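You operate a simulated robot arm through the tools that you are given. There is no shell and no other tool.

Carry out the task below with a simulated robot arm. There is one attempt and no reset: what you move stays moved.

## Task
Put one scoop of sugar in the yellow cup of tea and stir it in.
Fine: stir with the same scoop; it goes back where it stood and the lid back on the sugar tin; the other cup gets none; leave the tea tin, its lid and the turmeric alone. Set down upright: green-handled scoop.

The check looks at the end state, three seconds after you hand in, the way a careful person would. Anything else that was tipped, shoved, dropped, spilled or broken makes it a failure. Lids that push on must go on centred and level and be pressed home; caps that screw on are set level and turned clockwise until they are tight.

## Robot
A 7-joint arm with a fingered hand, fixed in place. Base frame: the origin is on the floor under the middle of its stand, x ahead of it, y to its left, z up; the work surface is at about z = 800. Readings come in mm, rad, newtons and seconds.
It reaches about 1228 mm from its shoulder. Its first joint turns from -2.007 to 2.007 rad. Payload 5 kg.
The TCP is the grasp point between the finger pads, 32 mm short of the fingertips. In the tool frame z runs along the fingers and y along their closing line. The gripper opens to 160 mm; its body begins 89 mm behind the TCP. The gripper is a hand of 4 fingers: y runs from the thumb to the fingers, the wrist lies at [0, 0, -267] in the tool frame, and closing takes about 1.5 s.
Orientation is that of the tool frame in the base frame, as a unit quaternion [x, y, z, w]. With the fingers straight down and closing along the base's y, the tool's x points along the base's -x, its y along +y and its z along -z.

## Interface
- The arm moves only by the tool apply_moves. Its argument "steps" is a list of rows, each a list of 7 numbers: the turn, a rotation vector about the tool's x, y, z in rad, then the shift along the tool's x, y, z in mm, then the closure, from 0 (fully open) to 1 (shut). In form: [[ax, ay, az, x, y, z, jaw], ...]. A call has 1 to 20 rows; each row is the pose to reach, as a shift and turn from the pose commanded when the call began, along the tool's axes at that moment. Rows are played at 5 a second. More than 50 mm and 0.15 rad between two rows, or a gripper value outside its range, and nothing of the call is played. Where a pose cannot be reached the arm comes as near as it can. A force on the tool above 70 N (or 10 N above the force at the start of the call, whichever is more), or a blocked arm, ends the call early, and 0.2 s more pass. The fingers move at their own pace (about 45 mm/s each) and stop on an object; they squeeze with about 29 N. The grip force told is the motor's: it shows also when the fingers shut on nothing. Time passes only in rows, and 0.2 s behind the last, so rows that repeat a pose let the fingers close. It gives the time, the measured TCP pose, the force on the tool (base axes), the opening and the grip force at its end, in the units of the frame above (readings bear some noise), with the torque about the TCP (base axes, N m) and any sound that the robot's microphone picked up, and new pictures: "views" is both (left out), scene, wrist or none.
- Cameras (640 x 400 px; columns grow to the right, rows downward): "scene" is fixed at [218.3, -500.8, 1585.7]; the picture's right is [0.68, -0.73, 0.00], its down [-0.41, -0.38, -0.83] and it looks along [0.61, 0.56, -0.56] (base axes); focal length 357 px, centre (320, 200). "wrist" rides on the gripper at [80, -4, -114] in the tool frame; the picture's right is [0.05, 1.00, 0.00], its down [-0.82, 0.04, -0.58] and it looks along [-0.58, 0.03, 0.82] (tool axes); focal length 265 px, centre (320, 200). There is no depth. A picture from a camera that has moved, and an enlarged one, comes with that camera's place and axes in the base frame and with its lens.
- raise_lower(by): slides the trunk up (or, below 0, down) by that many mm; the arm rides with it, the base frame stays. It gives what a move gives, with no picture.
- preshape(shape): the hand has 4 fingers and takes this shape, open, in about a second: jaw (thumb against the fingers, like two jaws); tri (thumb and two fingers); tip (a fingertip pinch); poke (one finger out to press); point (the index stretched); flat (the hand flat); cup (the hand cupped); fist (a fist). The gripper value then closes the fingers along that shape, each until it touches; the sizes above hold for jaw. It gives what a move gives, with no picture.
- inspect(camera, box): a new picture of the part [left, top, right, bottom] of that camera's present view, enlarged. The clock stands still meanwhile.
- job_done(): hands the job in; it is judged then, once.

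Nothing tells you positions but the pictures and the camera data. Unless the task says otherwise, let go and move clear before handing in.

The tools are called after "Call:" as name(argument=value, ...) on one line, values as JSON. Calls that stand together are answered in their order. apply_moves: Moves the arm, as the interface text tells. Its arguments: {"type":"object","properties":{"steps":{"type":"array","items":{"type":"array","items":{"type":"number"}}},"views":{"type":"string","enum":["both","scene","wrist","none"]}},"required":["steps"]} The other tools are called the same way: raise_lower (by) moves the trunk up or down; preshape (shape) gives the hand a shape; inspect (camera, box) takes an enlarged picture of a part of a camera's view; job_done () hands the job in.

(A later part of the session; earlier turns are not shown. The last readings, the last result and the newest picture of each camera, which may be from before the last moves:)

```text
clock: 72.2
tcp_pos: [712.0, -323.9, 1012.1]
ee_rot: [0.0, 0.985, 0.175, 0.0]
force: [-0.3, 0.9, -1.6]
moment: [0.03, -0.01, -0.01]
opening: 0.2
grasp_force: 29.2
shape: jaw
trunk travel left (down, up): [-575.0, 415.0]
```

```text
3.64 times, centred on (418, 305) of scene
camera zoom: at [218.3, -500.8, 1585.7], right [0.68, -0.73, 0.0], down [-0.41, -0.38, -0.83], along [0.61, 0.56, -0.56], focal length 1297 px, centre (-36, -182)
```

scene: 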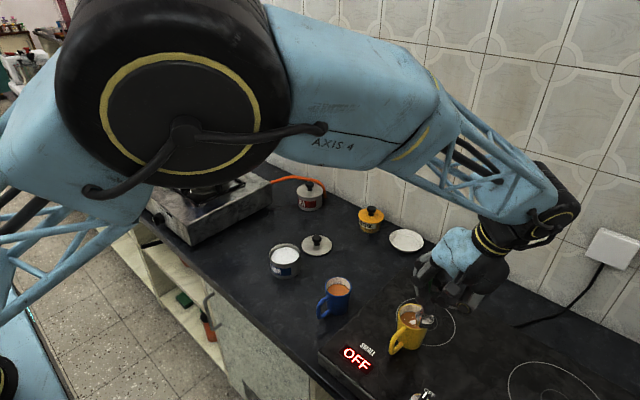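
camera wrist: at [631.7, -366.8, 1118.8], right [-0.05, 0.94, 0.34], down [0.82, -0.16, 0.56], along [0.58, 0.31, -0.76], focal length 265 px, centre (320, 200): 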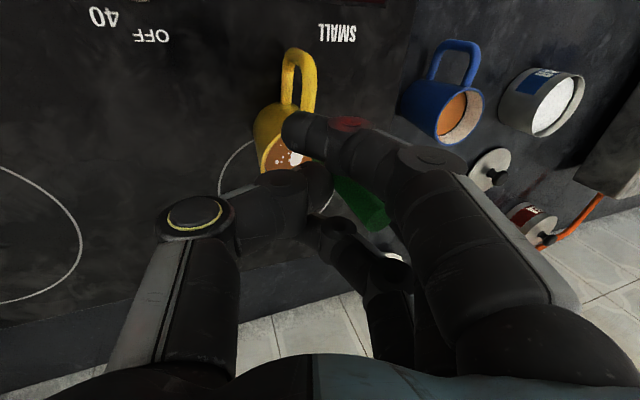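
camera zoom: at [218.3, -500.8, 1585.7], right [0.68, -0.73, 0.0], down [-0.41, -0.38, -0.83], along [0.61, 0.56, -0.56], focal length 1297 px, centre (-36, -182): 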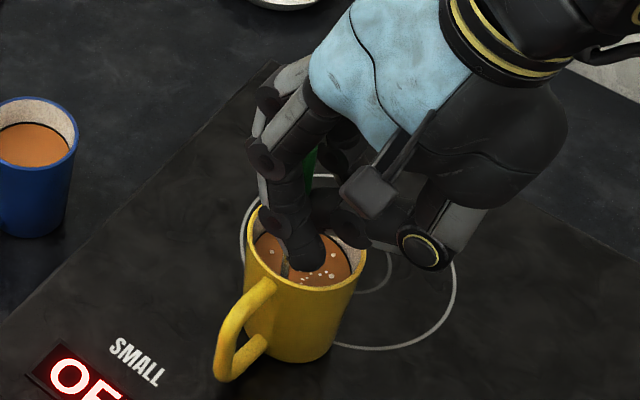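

The sugar looks slightly fainter. Continuing to stir.

Call:
apply_moves(steps=[[0, 0, 0, -7.5, 0, 0, 1], [0, 0, 0, -5.3, 5, 1.8, 1], [0, 0, 0, 0, 7, 2.6, 1], [0, 0, 0, 5.3, 5, 1.8, 1], [0, 0, 0, 7.5, 0, 0, 1], [0, 0, 0, 5.3, -5, -1.8, 1], [0, 0, 0, 0, -7, -2.6, 1], [0, 0, 0, -5.3, -5, -1.8, 1], [0, 0, 0, -7.5, 0, 0, 1], [0, 0, 0, -5.3, 5, 1.8, 1], [0, 0, 0, 0, 7, 2.6, 1], [0, 0, 0, 5.3, 5, 1.8, 1], [0, 0, 0, 7.5, 0, 0, 1], [0, 0, 0, 5.3, -5, -1.8, 1], [0, 0, 0, 0, -7, -2.6, 1], [0, 0, 0, -5.3, -5, -1.8, 1], [0, 0, 0, -7.5, 0, 0, 1], [0, 0, 0, 0, 0, 0, 1]], views="none")

Call:
apply_moves(steps=[[0, 0, 0, -7.5, 0, 0, 1], [0, 0, 0, -5.3, 5, 1.8, 1], [0, 0, 0, 0, 7, 2.6, 1], [0, 0, 0, 5.3, 5, 1.8, 1], [0, 0, 0, 7.5, 0, 0, 1], [0, 0, 0, 5.3, -5, -1.8, 1], [0, 0, 0, 0, -7, -2.6, 1], [0, 0, 0, -5.3, -5, -1.8, 1], [0, 0, 0, -7.5, 0, 0, 1], [0, 0, 0, -5.3, 5, 1.8, 1], [0, 0, 0, 0, 7, 2.6, 1], [0, 0, 0, 5.3, 5, 1.8, 1], [0, 0, 0, 7.5, 0, 0, 1], [0, 0, 0, 5.3, -5, -1.8, 1], [0, 0, 0, 0, -7, -2.6, 1], [0, 0, 0, -5.3, -5, -1.8, 1], [0, 0, 0, -7.5, 0, 0, 1], [0, 0, 0, 0, 0, 0, 1]], views="none")

Call:
inspect(camera="wrist", box=[200, 60, 400, 200])

Call:
inspect(camera="scene", box=[370, 250, 466, 360])

```text
clock: 76.0
tcp_pos: [711.1, -323.9, 1012.7]
ee_rot: [0.001, 0.985, 0.174, 0.0]
force: [0.6, -0.4, -1.0]
moment: [0.01, -0.03, -0.01]
opening: 0.0
grasp_force: 29.0
shape: jaw
trunk travel left (down, up): [-575.0, 415.0]
```

```text
clock: 79.8
tcp_pos: [711.4, -324.7, 1013.3]
ee_rot: [0.001, 0.985, 0.175, 0.001]
force: [-0.5, 1.1, -0.7]
moment: [-0.02, 0.02, -0.01]
opening: 0.1
grasp_force: 29.1
shape: jaw
trunk travel left (down, up): [-575.0, 415.0]
```

```text
2.86 times, centred on (300, 130) of wrist
camera zoom: at [632.0, -367.4, 1119.3], right [-0.05, 0.94, 0.34], down [0.82, -0.16, 0.56], along [0.58, 0.31, -0.76], focal length 758 px, centre (377, 400)
```

zoom: 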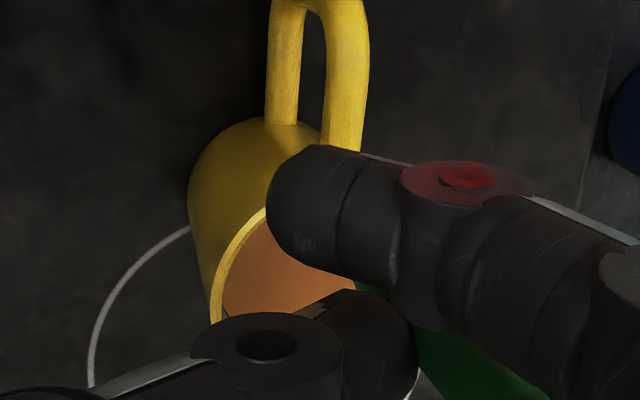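

```text
3.64 times, centred on (418, 305) of scene
camera zoom: at [218.3, -500.8, 1585.7], right [0.68, -0.73, 0.0], down [-0.41, -0.38, -0.83], along [0.61, 0.56, -0.56], focal length 1297 px, centre (-36, -182)
```

zoom: 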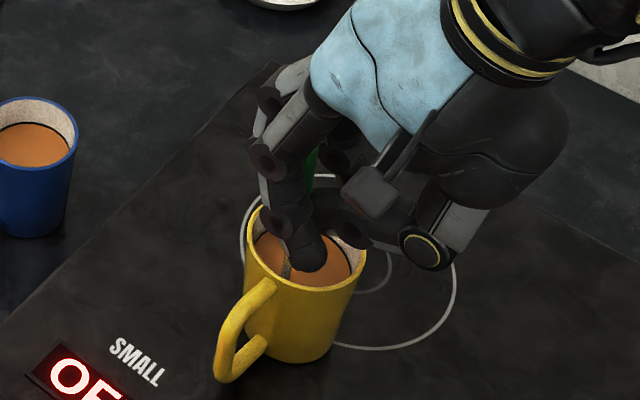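

The sugar has dissolved; the tea is uniform. One more turn for good measure, then lift the bowl out straight up and check whether it carries tea.

Call:
apply_moves(steps=[[0, 0, 0, -7.5, 0, 0, 1], [0, 0, 0, -5.3, 5, 1.8, 1], [0, 0, 0, 0, 7, 2.6, 1], [0, 0, 0, 5.3, 5, 1.8, 1], [0, 0, 0, 7.5, 0, 0, 1], [0, 0, 0, 5.3, -5, -1.8, 1], [0, 0, 0, 0, -7, -2.6, 1], [0, 0, 0, -5.3, -5, -1.8, 1], [0, 0, 0, -7.5, 0, 0, 1], [0, 0, 0, 0, 0, 0, 1], [0, 0, 0, 0, 3.4, -9.4, 1], [0, 0, 0, 0, 6.9, -18.8, 1], [0, 0, 0, 0, 10.3, -28.2, 1], [0, 0, 0, 0, 13.7, -37.6, 1], [0, 0, 0, 0, 17.1, -47, 1], [0, 0, 0, 0, 17.1, -47, 1]], views="both")

Call:
inspect(camera="wrist", box=[200, 60, 400, 200])

Call:
inspect(camera="scene", box=[382, 260, 446, 330])

```text
clock: 83.2
tcp_pos: [711.5, -323.4, 1062.2]
ee_rot: [0.001, 0.985, 0.174, 0.0]
force: [0.1, -0.1, 0.2]
moment: [-0.01, 0.01, -0.01]
opening: 0.1
grasp_force: 29.2
shape: jaw
trunk travel left (down, up): [-575.0, 415.0]
camera wrist: at [632.2, -366.9, 1168.6], right [-0.05, 0.94, 0.34], down [0.82, -0.16, 0.56], along [0.58, 0.31, -0.76], focal length 265 px, centre (320, 200)
```

scene: 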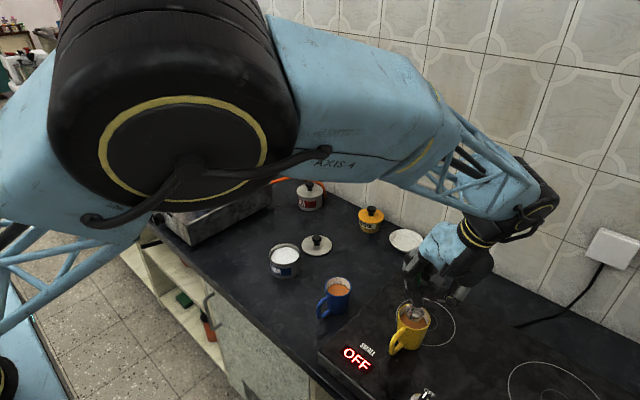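
wrist: 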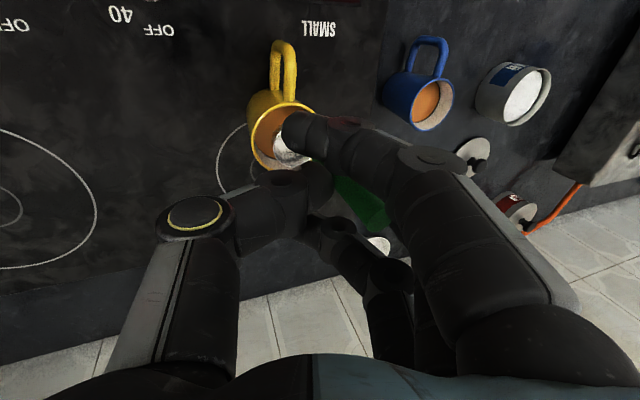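

```text
2.86 times, centred on (300, 130) of wrist
camera zoom: at [632.2, -366.9, 1168.6], right [-0.05, 0.94, 0.34], down [0.82, -0.16, 0.56], along [0.58, 0.31, -0.76], focal length 758 px, centre (377, 400)
```

zoom: 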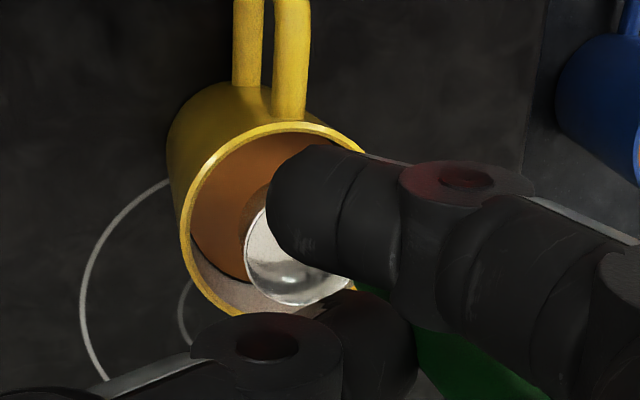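

```text
5.71 times, centred on (414, 295) of scene
camera zoom: at [218.3, -500.8, 1585.7], right [0.68, -0.73, 0.0], down [-0.41, -0.38, -0.83], along [0.61, 0.56, -0.56], focal length 2038 px, centre (-217, -343)
```

zoom: 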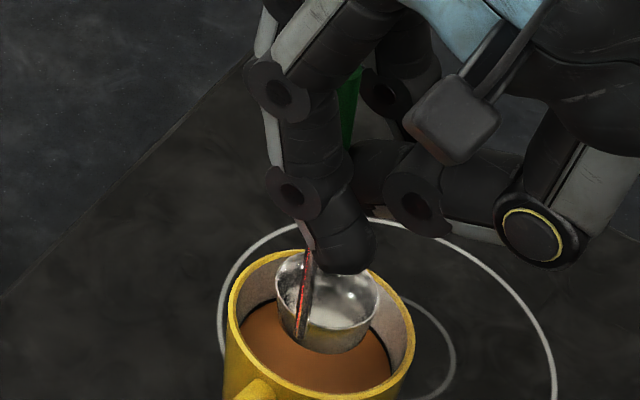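

The tea is uniform and the bowl came out clean. I'll raise it clear of the rim and carry it back behind the blue cup toward the scoop's original spot at about (668.5,309).

Call:
apply_moves(steps=[[0, 0, 0, 0, 6.2, -16.9, 1], [0, 0, 0, 0, 12.3, -33.8, 1], [0, 0, 0, -20, 40.5, -23.5, 1], [0, 0, 0, -40, 68.7, -13.2, 1], [0, 0, 0, -60, 101.5, -1.2, 1], [0, 0, 0, -70, 134.4, 10.8, 1], [0, 0, 0, -75, 167.3, 22.8, 1], [0, 0, 0, -75, 200.2, 34.8, 1], [0, 0, 0, -75, 237.8, 48.5, 1], [0, 0, 0, -75, 275.3, 62.2, 1], [0, 0, 0, -65, 312.9, 75.9, 1], [0, 0, 0, -50, 350.5, 89.6, 1], [0, 0, 0, -30, 388.1, 103.4, 1], [0, 0, 0, -10, 425.6, 117.1, 1], [0, 0, 0, 10, 463.2, 130.8, 1], [0, 0, 0, 30, 500.8, 144.5, 1], [0, 0, 0, 45, 533.7, 156.5, 1], [0, 0, 0, 55, 566.5, 168.5, 1], [0, 0, 0, 63, 587.2, 176.1, 1], [0, 0, 0, 65, 594.3, 178.6, 1]], views="both")

Call:
inspect(camera="scene", box=[200, 160, 264, 230])

Call:
inspect(camera="scene", box=[300, 250, 460, 370])

```text
clock: 87.4
tcp_pos: [646.6, 296.0, 1098.6]
ee_rot: [0.0, 0.985, 0.174, 0.0]
force: [-0.2, 0.0, -0.4]
moment: [-0.02, -0.01, -0.03]
opening: 0.0
grasp_force: 29.2
shape: jaw
trunk travel left (down, up): [-575.0, 415.0]
camera wrist: at [567.0, 253.3, 1204.6], right [-0.05, 0.94, 0.34], down [0.82, -0.16, 0.56], along [0.58, 0.31, -0.76], focal length 265 px, centre (320, 200)
```

scene: 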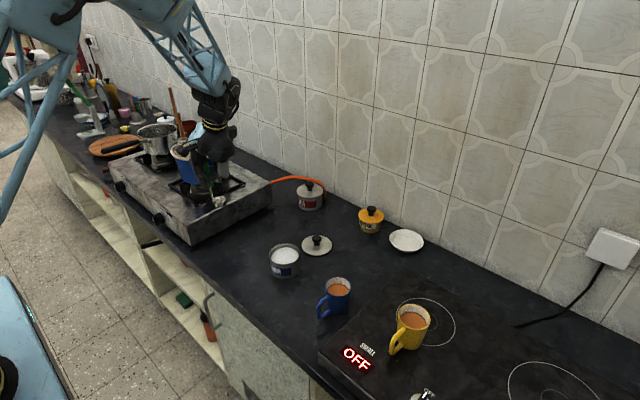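
wrist: 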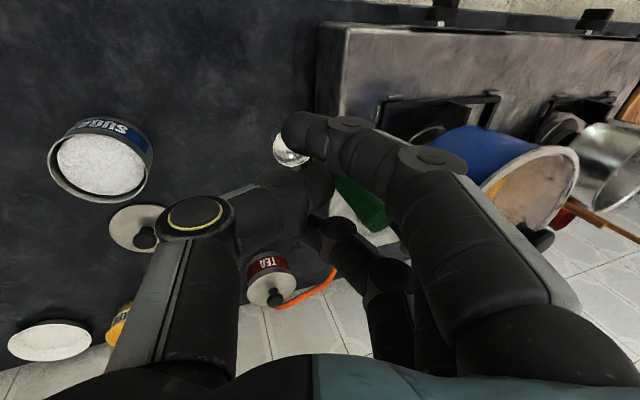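

```text
5.71 times, centred on (232, 195) of scene
camera zoom: at [218.3, -500.8, 1585.7], right [0.68, -0.73, 0.0], down [-0.41, -0.38, -0.83], along [0.61, 0.56, -0.56], focal length 2038 px, centre (823, 229)
```

zoom: 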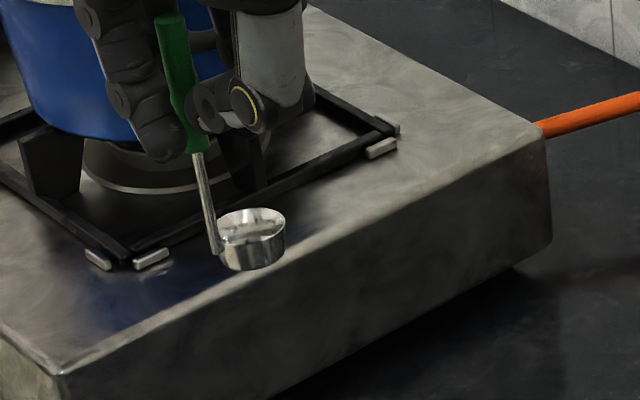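

```text
3.33 times, centred on (380, 310) of scene
camera zoom: at [218.3, -500.8, 1585.7], right [0.68, -0.73, 0.0], down [-0.41, -0.38, -0.83], along [0.61, 0.56, -0.56], focal length 1189 px, centre (120, -167)
```

zoom: 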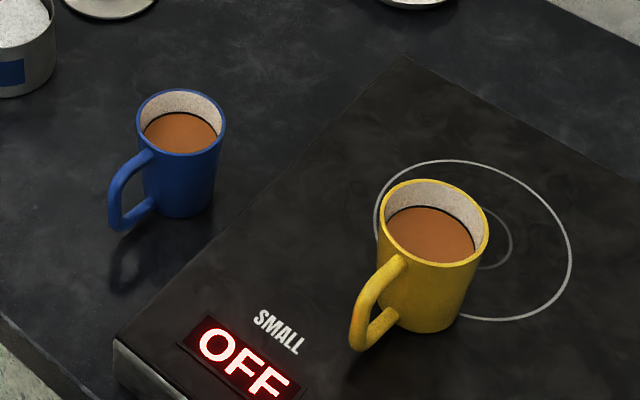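

Both cups look right and the hob is clean. I'll zoom in to measure the scoop's tilt before setting it down.

Call:
inspect(camera="scene", box=[212, 185, 244, 210])

Call:
inspect(camera="scene", box=[205, 155, 235, 185])

Call:
inspect(camera="wrist", box=[260, 100, 400, 240])

```text
16.00 times, centred on (228, 198) of scene
camera zoom: at [218.3, -500.8, 1585.7], right [0.68, -0.73, 0.0], down [-0.41, -0.38, -0.83], along [0.61, 0.56, -0.56], focal length 5708 px, centre (1792, 240)
```

zoom: 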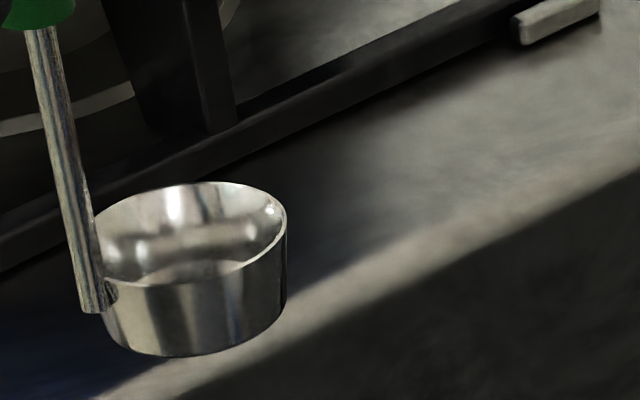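

```text
13.33 times, centred on (220, 170) of scene
camera zoom: at [218.3, -500.8, 1585.7], right [0.68, -0.73, 0.0], down [-0.41, -0.38, -0.83], along [0.61, 0.56, -0.56], focal length 4757 px, centre (1653, 600)
```

zoom: 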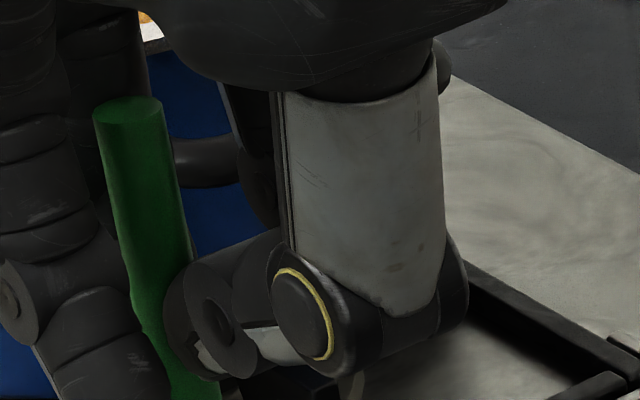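

```text
2.86 times, centred on (330, 170) of wrist
camera zoom: at [567.0, 253.3, 1204.6], right [-0.05, 0.94, 0.34], down [0.82, -0.16, 0.56], along [0.58, 0.31, -0.76], focal length 758 px, centre (291, 286)
```

zoom: 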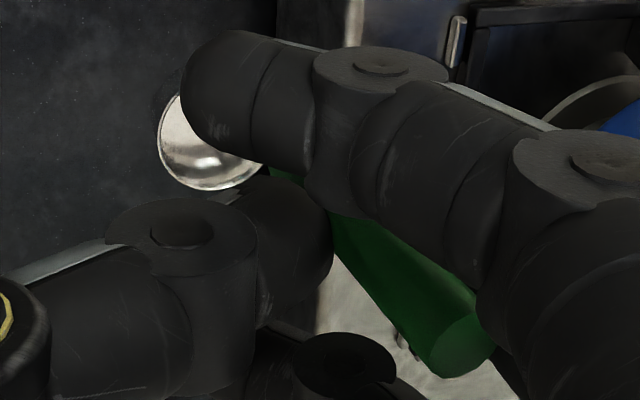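

The scoop is upright within about 1–2°. Descending toward the counter at its original spot.

Call:
apply_moves(steps=[[0, 0, 0, 0, -13.7, 37.6, 1], [0, 0, 0, 0, -27.4, 75.2, 1], [0, 0, 0, 0, -41.1, 112.7, 1], [0, 0, 0, 0, -51.4, 140.9, 1], [0, 0, 0, 0, -51.4, 140.9, 1]], views="wrist")

Call:
inspect(camera="scene", box=[205, 205, 261, 260])

Call:
inspect(camera="wrist", box=[220, 70, 380, 190])

```text
clock: 88.6
tcp_pos: [646.7, 297.1, 948.7]
ee_rot: [0.0, 0.985, 0.175, 0.0]
force: [-0.4, 0.1, -0.9]
moment: [-0.01, 0.02, -0.01]
opening: 0.1
grasp_force: 29.2
shape: jaw
trunk travel left (down, up): [-575.0, 415.0]
camera wrist: at [567.1, 253.8, 1054.6], right [-0.05, 0.94, 0.34], down [0.82, -0.16, 0.56], along [0.58, 0.31, -0.76], focal length 265 px, centre (320, 200)
```

wrist: 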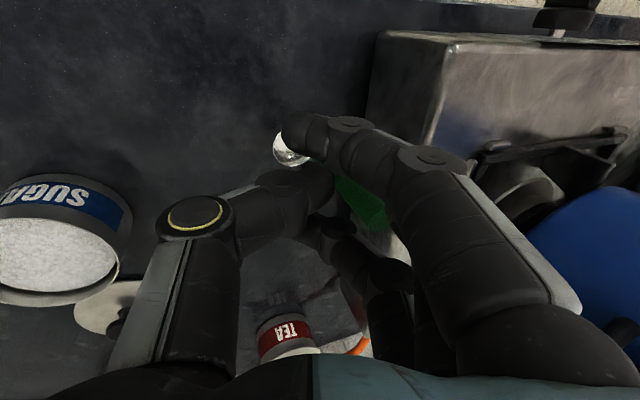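

```text
7.27 times, centred on (233, 232) of scene
camera zoom: at [218.3, -500.8, 1585.7], right [0.68, -0.73, 0.0], down [-0.41, -0.38, -0.83], along [0.61, 0.56, -0.56], focal length 2594 px, centre (953, -36)
```

zoom: 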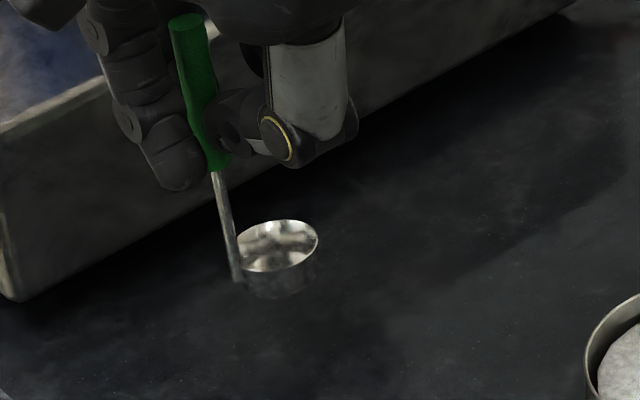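

```text
3.33 times, centred on (300, 130) of wrist
camera zoom: at [567.1, 253.8, 1054.6], right [-0.05, 0.94, 0.34], down [0.82, -0.16, 0.56], along [0.58, 0.31, -0.76], focal length 885 px, centre (387, 433)
```

zoom: 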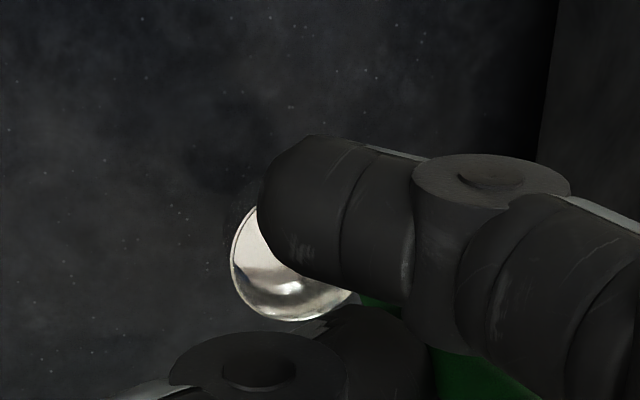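

The bowl is about 28 mm above the counter. Comparing with its original picture position, I need about +6 mm x and −5.5 mm y. I'll shift, lower 20 mm, and compare again.

Call:
apply_moves(steps=[[0, 0, 0, -3, -3, 0, 1], [0, 0, 0, -6, -8, 7, 1], [0, 0, 0, -6, -12, 16.9, 1], [0, 0, 0, -6, -12, 16.9, 1]], views="none")

Call:
inspect(camera="scene", box=[200, 200, 320, 275])

Call:
inspect(camera="scene", box=[215, 230, 247, 260])

```text
clock: 89.6
tcp_pos: [652.8, 290.2, 928.4]
ee_rot: [0.001, 0.985, 0.175, 0.0]
force: [0.1, 0.0, -1.0]
moment: [-0.01, 0.0, -0.01]
opening: 0.0
grasp_force: 29.4
shape: jaw
trunk travel left (down, up): [-575.0, 415.0]
```

```text
5.33 times, centred on (260, 238) of scene
camera zoom: at [218.3, -500.8, 1585.7], right [0.68, -0.73, 0.0], down [-0.41, -0.38, -0.83], along [0.61, 0.56, -0.56], focal length 1903 px, centre (640, 0)
```

zoom: 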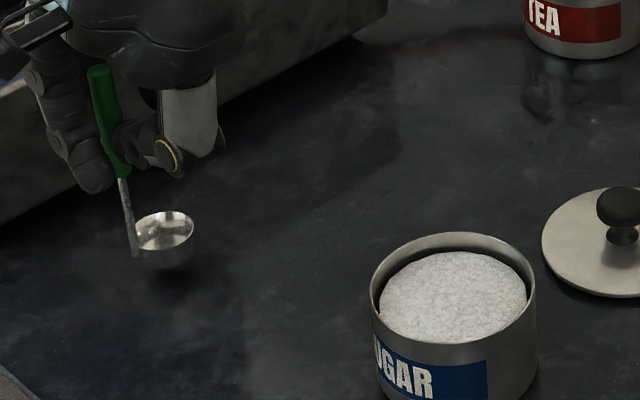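

```text
13.33 times, centred on (231, 245) of scene
camera zoom: at [218.3, -500.8, 1585.7], right [0.68, -0.73, 0.0], down [-0.41, -0.38, -0.83], along [0.61, 0.56, -0.56], focal length 4757 px, centre (1507, -400)
```

zoom: 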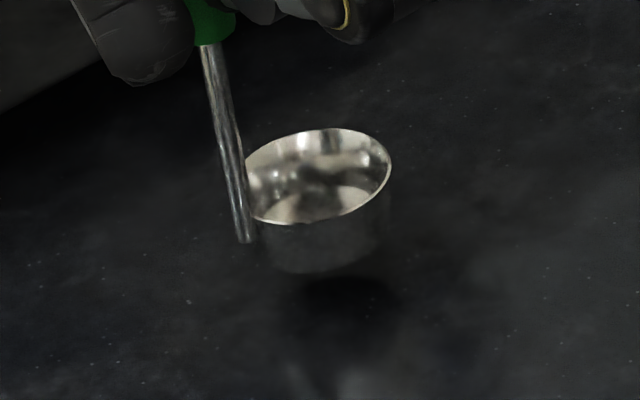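

The position matches the original within a couple of mm and about 8 mm of height remains. I'll go down in fine steps until contact and use the moment reading to tell which edge touches first.

Call:
apply_moves(steps=[[0, 0, 0, 0, -1, 2.8, 1], [0, 0, 0, 0, -1.7, 4.7, 1], [0, 0, 0, 0, -1.7, 4.7, 1]], views="none")

Call:
apply_moves(steps=[[0, 0, 0, 0, -0.34, 0.94, 1], [0, 0, 0, 0, -0.69, 1.88, 1]], views="none")

Call:
inspect(camera="scene", box=[215, 230, 247, 260])

```text
clock: 90.4
tcp_pos: [652.3, 290.8, 924.2]
ee_rot: [0.001, 0.985, 0.174, 0.0]
force: [-0.3, 0.2, -1.1]
moment: [0.0, 0.0, -0.01]
opening: 0.0
grasp_force: 28.9
shape: jaw
trunk travel left (down, up): [-575.0, 415.0]
```

```text
clock: 91.0
tcp_pos: [652.9, 291.7, 922.3]
ee_rot: [0.0, 0.985, 0.174, 0.0]
force: [0.1, 0.7, -0.7]
moment: [-0.01, 0.01, 0.0]
opening: 0.0
grasp_force: 29.1
shape: jaw
trunk travel left (down, up): [-575.0, 415.0]
```

```text
13.33 times, centred on (231, 245) of scene
camera zoom: at [218.3, -500.8, 1585.7], right [0.68, -0.73, 0.0], down [-0.41, -0.38, -0.83], along [0.61, 0.56, -0.56], focal length 4757 px, centre (1507, -400)
```

zoom: 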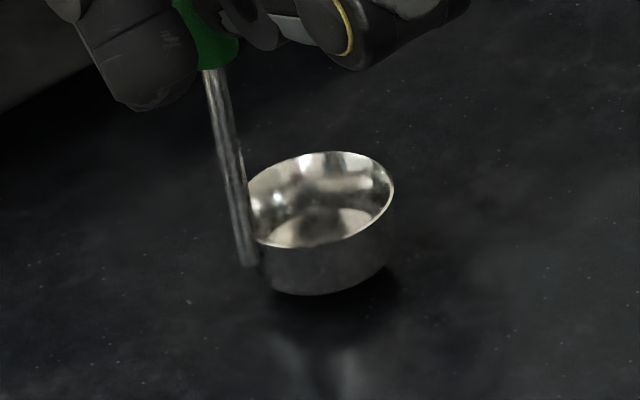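

Call:
apply_moves(steps=[[0, 0, 0, 0, -0.34, 0.94, 1], [0, 0, 0, 0, -0.69, 1.88, 1]], views="none")

Call:
apply_moves(steps=[[0, 0, 0, 0, -0.34, 0.94, 1], [0, 0, 0, 0, -0.34, 0.94, 1]], views="none")

Call:
apply_moves(steps=[[0, 0, 0, 0, -0.34, 0.94, 1], [0, 0, 0, 0, -0.34, 0.94, 1]], views="none")

Call:
inspect(camera="scene", box=[215, 230, 247, 260])

```text
clock: 91.6
tcp_pos: [653.7, 290.9, 919.0]
ee_rot: [0.0, 0.985, 0.174, 0.0]
force: [-0.4, -0.2, -0.4]
moment: [-0.03, 0.0, 0.0]
opening: 0.1
grasp_force: 28.8
shape: jaw
trunk travel left (down, up): [-575.0, 415.0]
```

```text
clock: 92.2
tcp_pos: [654.7, 290.7, 919.3]
ee_rot: [0.001, 0.985, 0.174, 0.0]
force: [-1.1, -0.4, -0.2]
moment: [0.02, -0.03, 0.01]
opening: 0.3
grasp_force: 29.4
shape: jaw
trunk travel left (down, up): [-575.0, 415.0]
```

```text
clock: 92.8
tcp_pos: [653.3, 290.2, 918.3]
ee_rot: [-0.001, 0.985, 0.175, -0.001]
force: [-0.5, 0.6, -0.7]
moment: [-0.04, 0.01, -0.01]
opening: 0.0
grasp_force: 28.6
shape: jaw
trunk travel left (down, up): [-575.0, 415.0]
```

```text
13.33 times, centred on (231, 245) of scene
camera zoom: at [218.3, -500.8, 1585.7], right [0.68, -0.73, 0.0], down [-0.41, -0.38, -0.83], along [0.61, 0.56, -0.56], focal length 4757 px, centre (1507, -400)
```

zoom: 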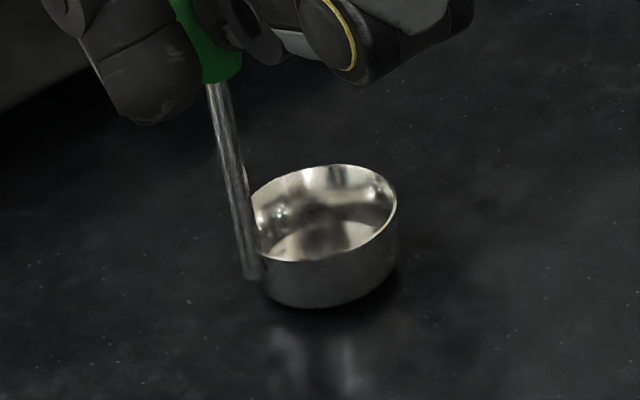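

Call:
apply_moves(steps=[[0, 0, 0, 0, -0.34, 0.94, 1], [0, 0, 0, 0, -0.34, 0.94, 1]], views="none")

Call:
apply_moves(steps=[[0, 0, 0, 0, -0.34, 0.94, 1], [0, 0, 0, 0, -0.34, 0.94, 1]], views="none")

Call:
apply_moves(steps=[[0, 0, 0, 0, -0.34, 0.94, 1], [0, 0, 0, 0, -0.34, 0.94, 1]], views="none")

Call:
inspect(camera="scene", box=[215, 230, 247, 260])

```text
clock: 93.4
tcp_pos: [653.6, 291.3, 917.1]
ee_rot: [0.0, 0.985, 0.174, 0.0]
force: [0.0, 0.6, -0.8]
moment: [0.01, -0.03, -0.01]
opening: 0.1
grasp_force: 28.8
shape: jaw
trunk travel left (down, up): [-575.0, 415.0]
```

```text
clock: 94.0
tcp_pos: [654.0, 289.7, 915.8]
ee_rot: [0.0, 0.985, 0.174, 0.0]
force: [-0.9, -0.2, 2.2]
moment: [0.06, 0.04, 0.02]
opening: 0.3
grasp_force: 29.1
shape: jaw
trunk travel left (down, up): [-575.0, 415.0]
```

```text
clock: 94.6
tcp_pos: [652.5, 291.3, 915.7]
ee_rot: [0.0, 0.985, 0.174, 0.0]
force: [-1.5, 0.1, 5.5]
moment: [0.15, 0.0, 0.01]
opening: 0.0
grasp_force: 28.9
shape: jaw
trunk travel left (down, up): [-575.0, 415.0]
```

```text
13.33 times, centred on (231, 245) of scene
camera zoom: at [218.3, -500.8, 1585.7], right [0.68, -0.73, 0.0], down [-0.41, -0.38, -0.83], along [0.61, 0.56, -0.56], focal length 4757 px, centre (1507, -400)
```

zoom: 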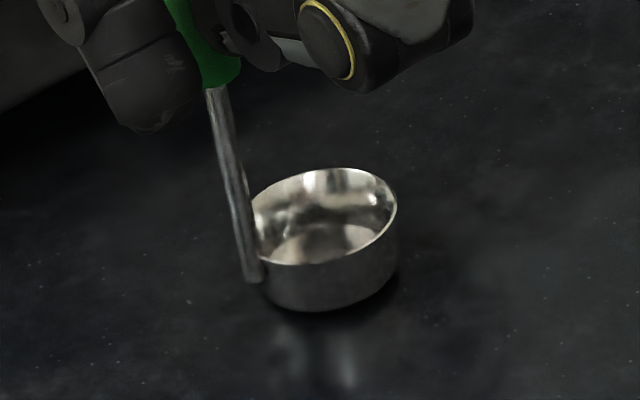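

Contact: 6 N with a moment suggesting the rod side or +y edge touches first. I'll take a few more readings at rest to locate the contact point better.

Call:
apply_moves(steps=[[0, 0, 0, 0, 0, 0, 1]], views="none")

Call:
apply_moves(steps=[[0, 0, 0, 0, 0, 0, 1]], views="none")

Call:
apply_moves(steps=[[0, 0, 0, 0, 0, 0, 1]], views="none")

Call:
apply_moves(steps=[[0, 0, 0, 0, 0, 0, 1]], views="none")

Call:
inspect(camera="scene", box=[200, 200, 320, 275])

Call:
inspect(camera="wrist", box=[220, 70, 380, 190])

```text
clock: 95.0
tcp_pos: [652.1, 290.5, 915.4]
ee_rot: [0.0, 0.985, 0.175, 0.0]
force: [-1.6, -0.6, 6.2]
moment: [0.17, 0.0, 0.03]
opening: 0.0
grasp_force: 29.5
shape: jaw
trunk travel left (down, up): [-575.0, 415.0]
```

```text
clock: 95.4
tcp_pos: [652.5, 290.3, 914.3]
ee_rot: [0.001, 0.985, 0.175, 0.0]
force: [-1.3, -0.7, 6.7]
moment: [0.14, 0.04, 0.04]
opening: 0.0
grasp_force: 28.7
shape: jaw
trunk travel left (down, up): [-575.0, 415.0]
```

```text
clock: 95.8
tcp_pos: [653.2, 289.9, 915.5]
ee_rot: [0.001, 0.985, 0.175, 0.0]
force: [-1.0, 0.3, 6.9]
moment: [0.18, 0.08, 0.03]
opening: 0.0
grasp_force: 28.8
shape: jaw
trunk travel left (down, up): [-575.0, 415.0]
```

```text
clock: 96.2
tcp_pos: [650.9, 290.1, 915.1]
ee_rot: [0.0, 0.985, 0.174, 0.0]
force: [-2.0, -0.8, 7.5]
moment: [0.16, 0.05, 0.05]
opening: 0.2
grasp_force: 29.2
shape: jaw
trunk travel left (down, up): [-575.0, 415.0]
```

```text
5.33 times, centred on (260, 238) of scene
camera zoom: at [218.3, -500.8, 1585.7], right [0.68, -0.73, 0.0], down [-0.41, -0.38, -0.83], along [0.61, 0.56, -0.56], focal length 1903 px, centre (640, 0)
```

zoom: 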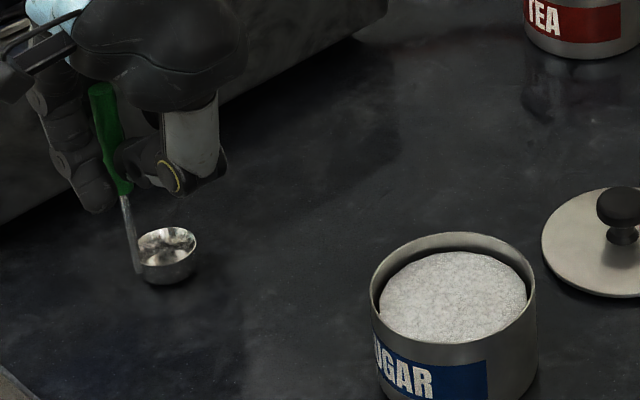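

```text
3.33 times, centred on (300, 130) of wrist
camera zoom: at [572.9, 247.6, 1021.4], right [-0.05, 0.94, 0.34], down [0.82, -0.16, 0.56], along [0.58, 0.31, -0.76], focal length 885 px, centre (387, 433)
```

zoom: 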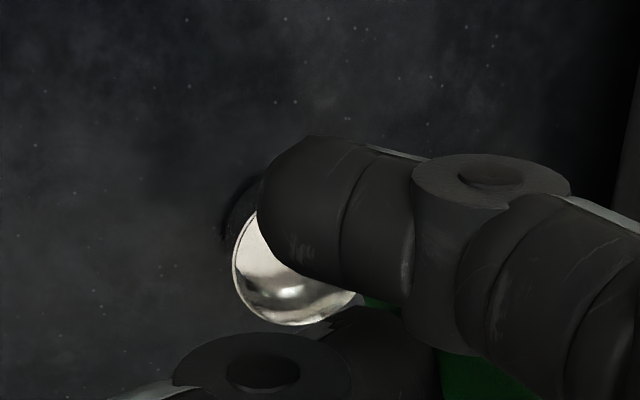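

The comparison with the original picture suggests a lean of about 3–4°, with the bottom toward the camera and the +y edge touching. I'll lift 5 mm, correct the tilt by about (−0.05,−0.04) rad and compare again.

Call:
apply_moves(steps=[[0, 0, 0, 0, 1, -2.8, 1], [0, 0, 0, 0, 1.7, -4.7, 1], [-0.025, -0.02, -0.007, 0, 1.7, -4.7, 1], [-0.05, -0.04, -0.0144, 0, 1.7, -4.7, 1], [-0.05, -0.04, -0.0144, 0, 1.7, -4.7, 1]], views="none")

Call:
inspect(camera="scene", box=[200, 200, 320, 275])

Call:
inspect(camera="scene", box=[212, 210, 252, 260])

```text
clock: 97.4
tcp_pos: [652.5, 291.8, 921.2]
ee_rot: [-0.003, 0.98, 0.199, 0.021]
force: [0.0, 0.7, -0.2]
moment: [-0.02, 0.0, 0.0]
opening: 0.0
grasp_force: 28.5
shape: jaw
trunk travel left (down, up): [-575.0, 415.0]
```

```text
5.33 times, centred on (260, 238) of scene
camera zoom: at [218.3, -500.8, 1585.7], right [0.68, -0.73, 0.0], down [-0.41, -0.38, -0.83], along [0.61, 0.56, -0.56], focal length 1903 px, centre (640, 0)
```

zoom: 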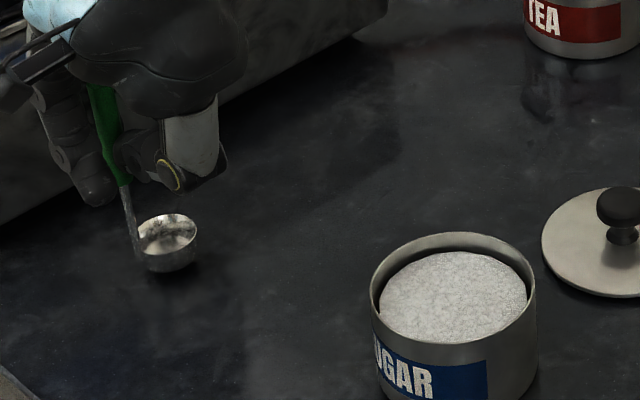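

```text
8.00 times, centred on (232, 235) of scene
camera zoom: at [218.3, -500.8, 1585.7], right [0.68, -0.73, 0.0], down [-0.41, -0.38, -0.83], along [0.61, 0.56, -0.56], focal length 2854 px, centre (1024, -80)
```

zoom: 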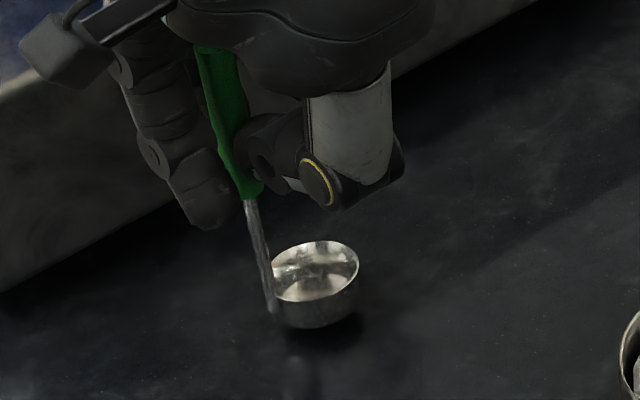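

The lean now matches the original view and the bowl sits within about 1–2 mm of its original spot. Lowering to contact again.

Call:
apply_moves(steps=[[0, 0, 0, 0.1, -0.8, 1.84, 1], [0, 0, 0, 0.17, -1.56, 3.7, 1], [0, 0, 0, 0.17, -1.56, 3.7, 1]], views="none")

Call:
apply_moves(steps=[[0, 0, 0, 0, -0.39, 0.92, 1], [0, 0, 0, 0, -0.39, 0.92, 1]], views="none")

Call:
apply_moves(steps=[[0, 0, 0, 0, -0.39, 0.92, 1], [0, 0, 0, 0, -0.39, 0.92, 1]], views="none")

Call:
inspect(camera="scene", box=[215, 230, 247, 260])

```text
clock: 98.2
tcp_pos: [653.0, 290.4, 917.0]
ee_rot: [-0.002, 0.98, 0.199, 0.021]
force: [0.1, 0.9, -0.4]
moment: [-0.01, 0.02, -0.01]
opening: 0.1
grasp_force: 29.1
shape: jaw
trunk travel left (down, up): [-575.0, 415.0]
```

```text
clock: 98.8
tcp_pos: [653.2, 289.9, 916.4]
ee_rot: [-0.003, 0.98, 0.198, 0.021]
force: [0.2, 0.0, -1.0]
moment: [-0.04, -0.02, 0.03]
opening: 0.2
grasp_force: 29.2
shape: jaw
trunk travel left (down, up): [-575.0, 415.0]
```

```text
clock: 99.4
tcp_pos: [653.1, 290.1, 915.0]
ee_rot: [-0.004, 0.98, 0.198, 0.021]
force: [1.0, -0.6, -0.4]
moment: [0.04, -0.01, 0.01]
opening: 0.0
grasp_force: 28.8
shape: jaw
trunk travel left (down, up): [-575.0, 415.0]
```

```text
13.33 times, centred on (231, 245) of scene
camera zoom: at [218.3, -500.8, 1585.7], right [0.68, -0.73, 0.0], down [-0.41, -0.38, -0.83], along [0.61, 0.56, -0.56], focal length 4757 px, centre (1507, -400)
```

zoom: 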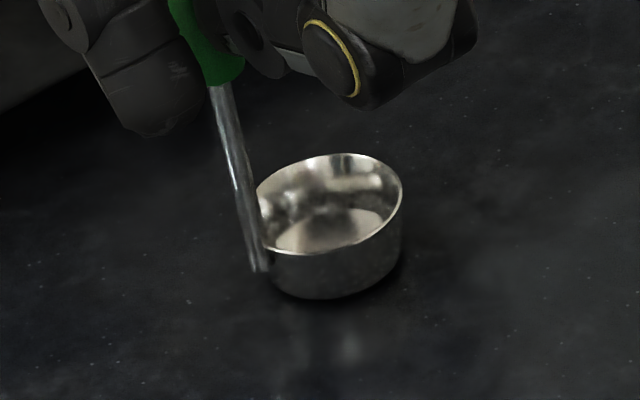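

Call:
apply_moves(steps=[[0, 0, 0, 0, -0.39, 0.92, 1], [0, 0, 0, 0, -0.39, 0.92, 1]], views="none")

Call:
apply_moves(steps=[[0, 0, 0, 0, -0.39, 0.92, 1], [0, 0, 0, 0, -0.39, 0.92, 1]], views="none")

Call:
inspect(camera="scene", box=[215, 230, 247, 260])

```text
clock: 100.0
tcp_pos: [652.8, 290.4, 913.8]
ee_rot: [-0.005, 0.98, 0.199, 0.022]
force: [-0.9, -0.4, 3.8]
moment: [0.12, 0.03, -0.01]
opening: 0.0
grasp_force: 28.9
shape: jaw
trunk travel left (down, up): [-575.0, 415.0]
```

```text
clock: 100.6
tcp_pos: [652.7, 290.3, 912.5]
ee_rot: [-0.004, 0.98, 0.199, 0.023]
force: [0.0, 0.0, 9.3]
moment: [0.2, 0.04, 0.03]
opening: 0.0
grasp_force: 29.2
shape: jaw
trunk travel left (down, up): [-575.0, 415.0]
```

```text
13.33 times, centred on (231, 245) of scene
camera zoom: at [218.3, -500.8, 1585.7], right [0.68, -0.73, 0.0], down [-0.41, -0.38, -0.83], along [0.61, 0.56, -0.56], focal length 4757 px, centre (1507, -400)
```

zoom: 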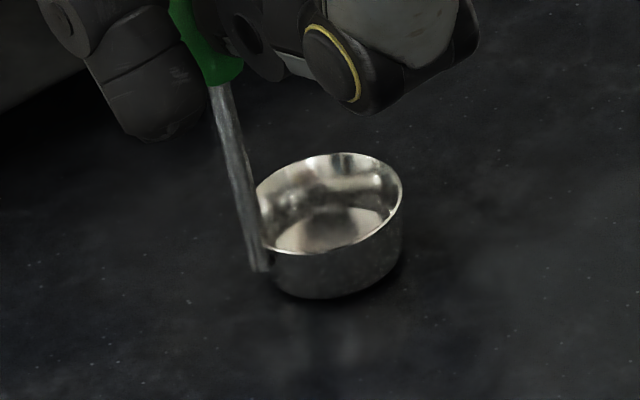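

Contact is now at the rod side, so I over-corrected about y. I'll back off 2.5 mm, rotate back by about +0.03 rad about y, and lower again.

Call:
apply_moves(steps=[[0, 0, 0, 0, 0.97, -2.3, 1], [0, 0.014, 0.006, 0, 0.97, -2.3, 1], [0, 0.0276, 0.0117, 0, 0.97, -2.3, 1], [0, 0.0276, 0.0117, 0, 0.97, -2.3, 1]], views="none")

Call:
apply_moves(steps=[[0, 0, 0, 0, -0.39, 0.92, 1], [0, 0, 0, 0, -0.39, 0.92, 1]], views="none")

Call:
apply_moves(steps=[[0, 0, 0, 0, -0.39, 0.92, 1], [0, 0, 0, 0, -0.39, 0.92, 1], [0, 0, 0, 0, -0.39, 0.92, 1]], views="none")

Call:
apply_moves(steps=[[0, 0, 0, 0, 0, 0, 1]], views="none")

Call:
apply_moves(steps=[[0, 0, 0, 0, 0, 0, 1]], views="none")

Call:
inspect(camera="scene", box=[215, 230, 247, 260])

```text
clock: 101.6
tcp_pos: [652.9, 290.5, 914.5]
ee_rot: [0.0, 0.98, 0.198, 0.006]
force: [0.6, -0.5, 0.1]
moment: [-0.05, 0.04, -0.01]
opening: 0.0
grasp_force: 29.0
shape: jaw
trunk travel left (down, up): [-575.0, 415.0]
```

```text
clock: 102.2
tcp_pos: [653.8, 290.2, 913.0]
ee_rot: [0.0, 0.98, 0.199, 0.006]
force: [-0.8, 0.5, 2.9]
moment: [0.09, 0.03, 0.03]
opening: 0.0
grasp_force: 29.0
shape: jaw
trunk travel left (down, up): [-575.0, 415.0]
```

```text
clock: 103.0
tcp_pos: [653.4, 290.2, 913.6]
ee_rot: [0.001, 0.98, 0.199, 0.007]
force: [0.0, -1.1, 8.9]
moment: [0.15, 0.01, 0.01]
opening: 0.0
grasp_force: 29.5
shape: jaw
trunk travel left (down, up): [-575.0, 415.0]
```

```text
clock: 103.4
tcp_pos: [652.8, 289.7, 913.3]
ee_rot: [-0.001, 0.98, 0.2, 0.006]
force: [-1.1, -0.6, 7.6]
moment: [0.17, 0.06, 0.04]
opening: 0.1
grasp_force: 29.2
shape: jaw
trunk travel left (down, up): [-575.0, 415.0]
```

```text
clock: 103.8
tcp_pos: [653.0, 290.6, 912.3]
ee_rot: [0.0, 0.98, 0.199, 0.005]
force: [-1.9, -1.1, 7.6]
moment: [0.19, 0.04, 0.02]
opening: 0.1
grasp_force: 29.0
shape: jaw
trunk travel left (down, up): [-575.0, 415.0]
```

```text
13.33 times, centred on (231, 245) of scene
camera zoom: at [218.3, -500.8, 1585.7], right [0.68, -0.73, 0.0], down [-0.41, -0.38, -0.83], along [0.61, 0.56, -0.56], focal length 4757 px, centre (1507, -400)
```

zoom: 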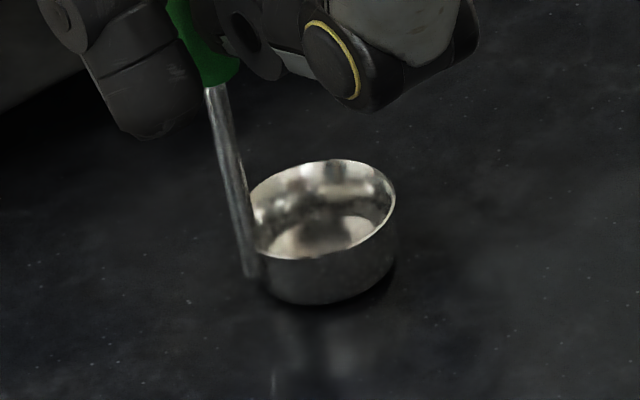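

The tilt is now within about 1°. I'll unload most of the contact force and release gradually, watching that the scoop stays standing.

Call:
apply_moves(steps=[[0, 0, 0, 0, 0.3, -0.7, 1], [0, 0, 0, 0, 0.3, -0.7, 0.95], [0, 0, 0, 0, 0.3, -0.7, 0.93], [0, 0, 0, 0, 0.3, -0.7, 0.91], [0, 0, 0, 0, 0.3, -0.7, 0.89]], views="none")

Call:
inspect(camera="scene", box=[200, 200, 320, 275])

Call:
inspect(camera="wrist", box=[220, 70, 420, 230])

```text
clock: 105.0
tcp_pos: [652.5, 290.8, 915.2]
ee_rot: [0.0, 0.98, 0.198, 0.006]
force: [-0.1, 0.4, -0.6]
moment: [0.01, 0.0, -0.01]
opening: 17.1
grasp_force: 0.0
shape: jaw
trunk travel left (down, up): [-575.0, 415.0]
```

```text
5.33 times, centred on (260, 238) of scene
camera zoom: at [218.3, -500.8, 1585.7], right [0.68, -0.73, 0.0], down [-0.41, -0.38, -0.83], along [0.61, 0.56, -0.56], focal length 1903 px, centre (640, 0)
```

zoom: 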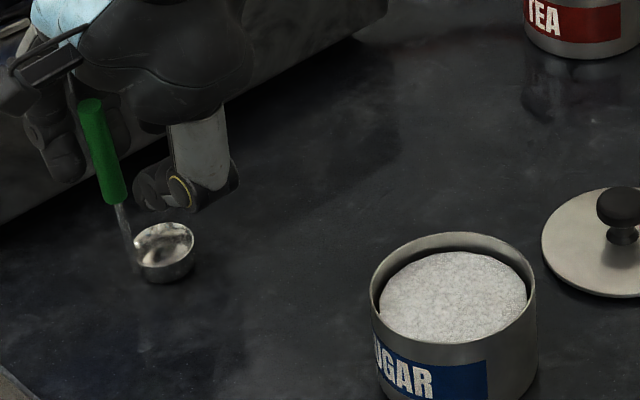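

```text
2.50 times, centred on (320, 150) of wrist
camera zoom: at [572.1, 242.6, 1016.6], right [-0.05, 0.92, 0.39], down [0.81, -0.19, 0.56], along [0.59, 0.34, -0.73], focal length 664 px, centre (320, 325)
```

zoom: 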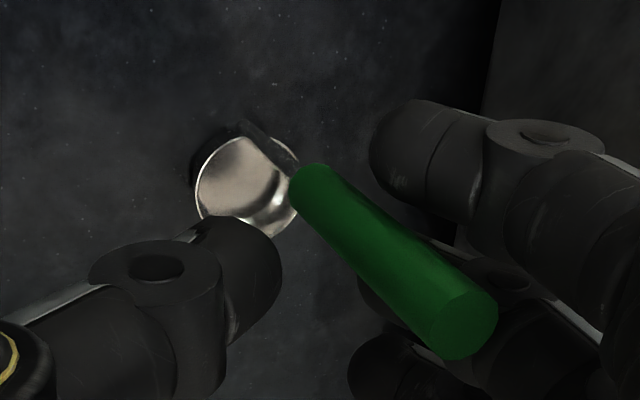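

On release the scoop started leaning toward its handle side (−x) and is resting against a finger, so the base wasn't flat. I'll re-grip immediately before doing anything else.

Call:
apply_moves(steps=[[0, 0, 0, 0, 0, 0, 0.92], [0, 0, 0, 0, 0, 0, 0.95], [0, 0, 0, 0, 0, 0, 1], [0, 0, 0, 0, 0, 0, 1], [0, 0, 0, 0, 0, 0, 1], [0, 0, 0, 0, 0, 0, 1]], views="none")

Call:
inspect(camera="scene", box=[200, 200, 320, 275])

Call:
inspect(camera="wrist", box=[220, 70, 420, 230])

```text
clock: 106.4
tcp_pos: [654.0, 291.1, 913.6]
ee_rot: [0.0, 0.98, 0.198, 0.006]
force: [-0.8, -0.9, -0.7]
moment: [-0.02, -0.03, 0.0]
opening: 0.1
grasp_force: 28.7
shape: jaw
trunk travel left (down, up): [-575.0, 415.0]
```

```text
5.33 times, centred on (260, 238) of scene
camera zoom: at [218.3, -500.8, 1585.7], right [0.68, -0.73, 0.0], down [-0.41, -0.38, -0.83], along [0.61, 0.56, -0.56], focal length 1903 px, centre (640, 0)
```

zoom: 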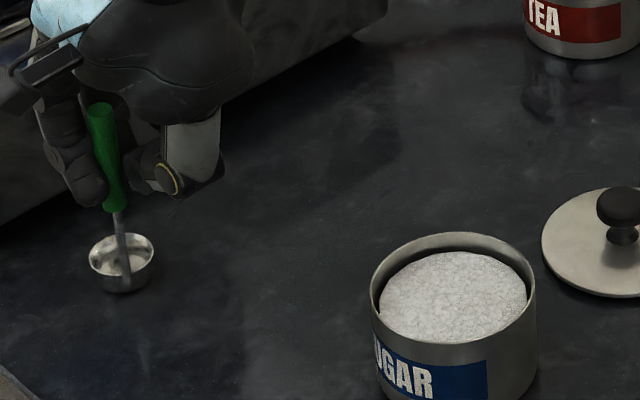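

```text
2.50 times, centred on (320, 150) of wrist
camera zoom: at [572.1, 242.7, 1016.5], right [-0.05, 0.92, 0.39], down [0.81, -0.19, 0.56], along [0.59, 0.34, -0.73], focal length 664 px, centre (320, 325)
```

zoom: 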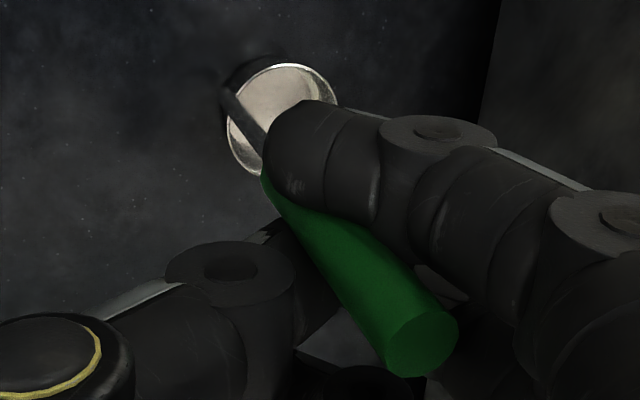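

The scoop turned in the grip (bowl now on the far side of the rod) but it is held again and not fallen. I'll lift it 35 mm clear and reassess its pose.

Call:
apply_moves(steps=[[0, 0, 0, 0, 2, -4.6, 1], [0, 0, 0, 0, 5.8, -13.8, 1], [0, 0, 0, 0, 9.7, -23, 1], [0, 0, 0, 0, 13.6, -32.2, 1], [0, 0, 0, 0, 13.6, -32.2, 1]], views="both")

Call:
inspect(camera="scene", box=[205, 195, 261, 250])

Call:
inspect(camera="wrist", box=[220, 70, 420, 230])

```text
clock: 107.6
tcp_pos: [651.4, 291.3, 948.3]
ee_rot: [0.0, 0.98, 0.198, 0.006]
force: [-0.6, -0.4, -0.4]
moment: [0.01, -0.02, 0.04]
opening: 0.1
grasp_force: 28.9
shape: jaw
trunk travel left (down, up): [-575.0, 415.0]
camera wrist: at [571.5, 242.7, 1051.6], right [-0.05, 0.92, 0.39], down [0.81, -0.19, 0.56], along [0.59, 0.34, -0.73], focal length 265 px, centre (320, 200)
```

scene: 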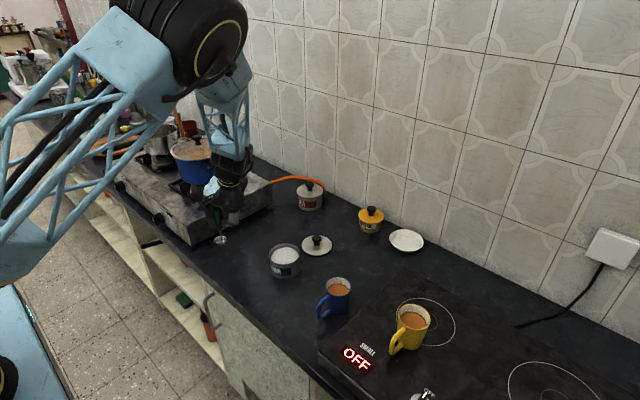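
wrist: 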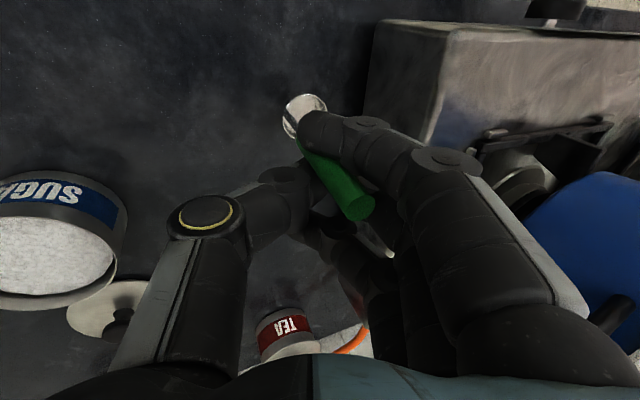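

```text
7.27 times, centred on (233, 222) of scene
camera zoom: at [218.3, -500.8, 1585.7], right [0.68, -0.73, 0.0], down [-0.41, -0.38, -0.83], along [0.61, 0.56, -0.56], focal length 2594 px, centre (953, 36)
```

zoom: 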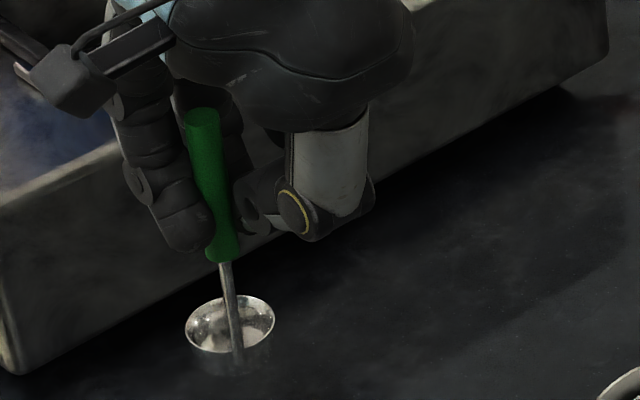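

```text
2.50 times, centred on (320, 150) of wrist
camera zoom: at [571.5, 242.7, 1051.6], right [-0.05, 0.92, 0.39], down [0.81, -0.19, 0.56], along [0.59, 0.34, -0.73], focal length 664 px, centre (320, 325)
```

zoom: 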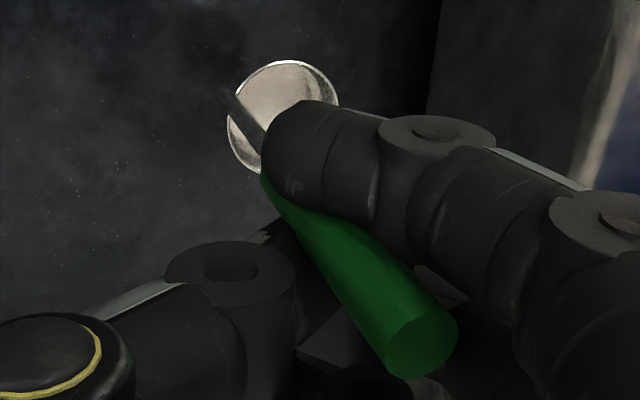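

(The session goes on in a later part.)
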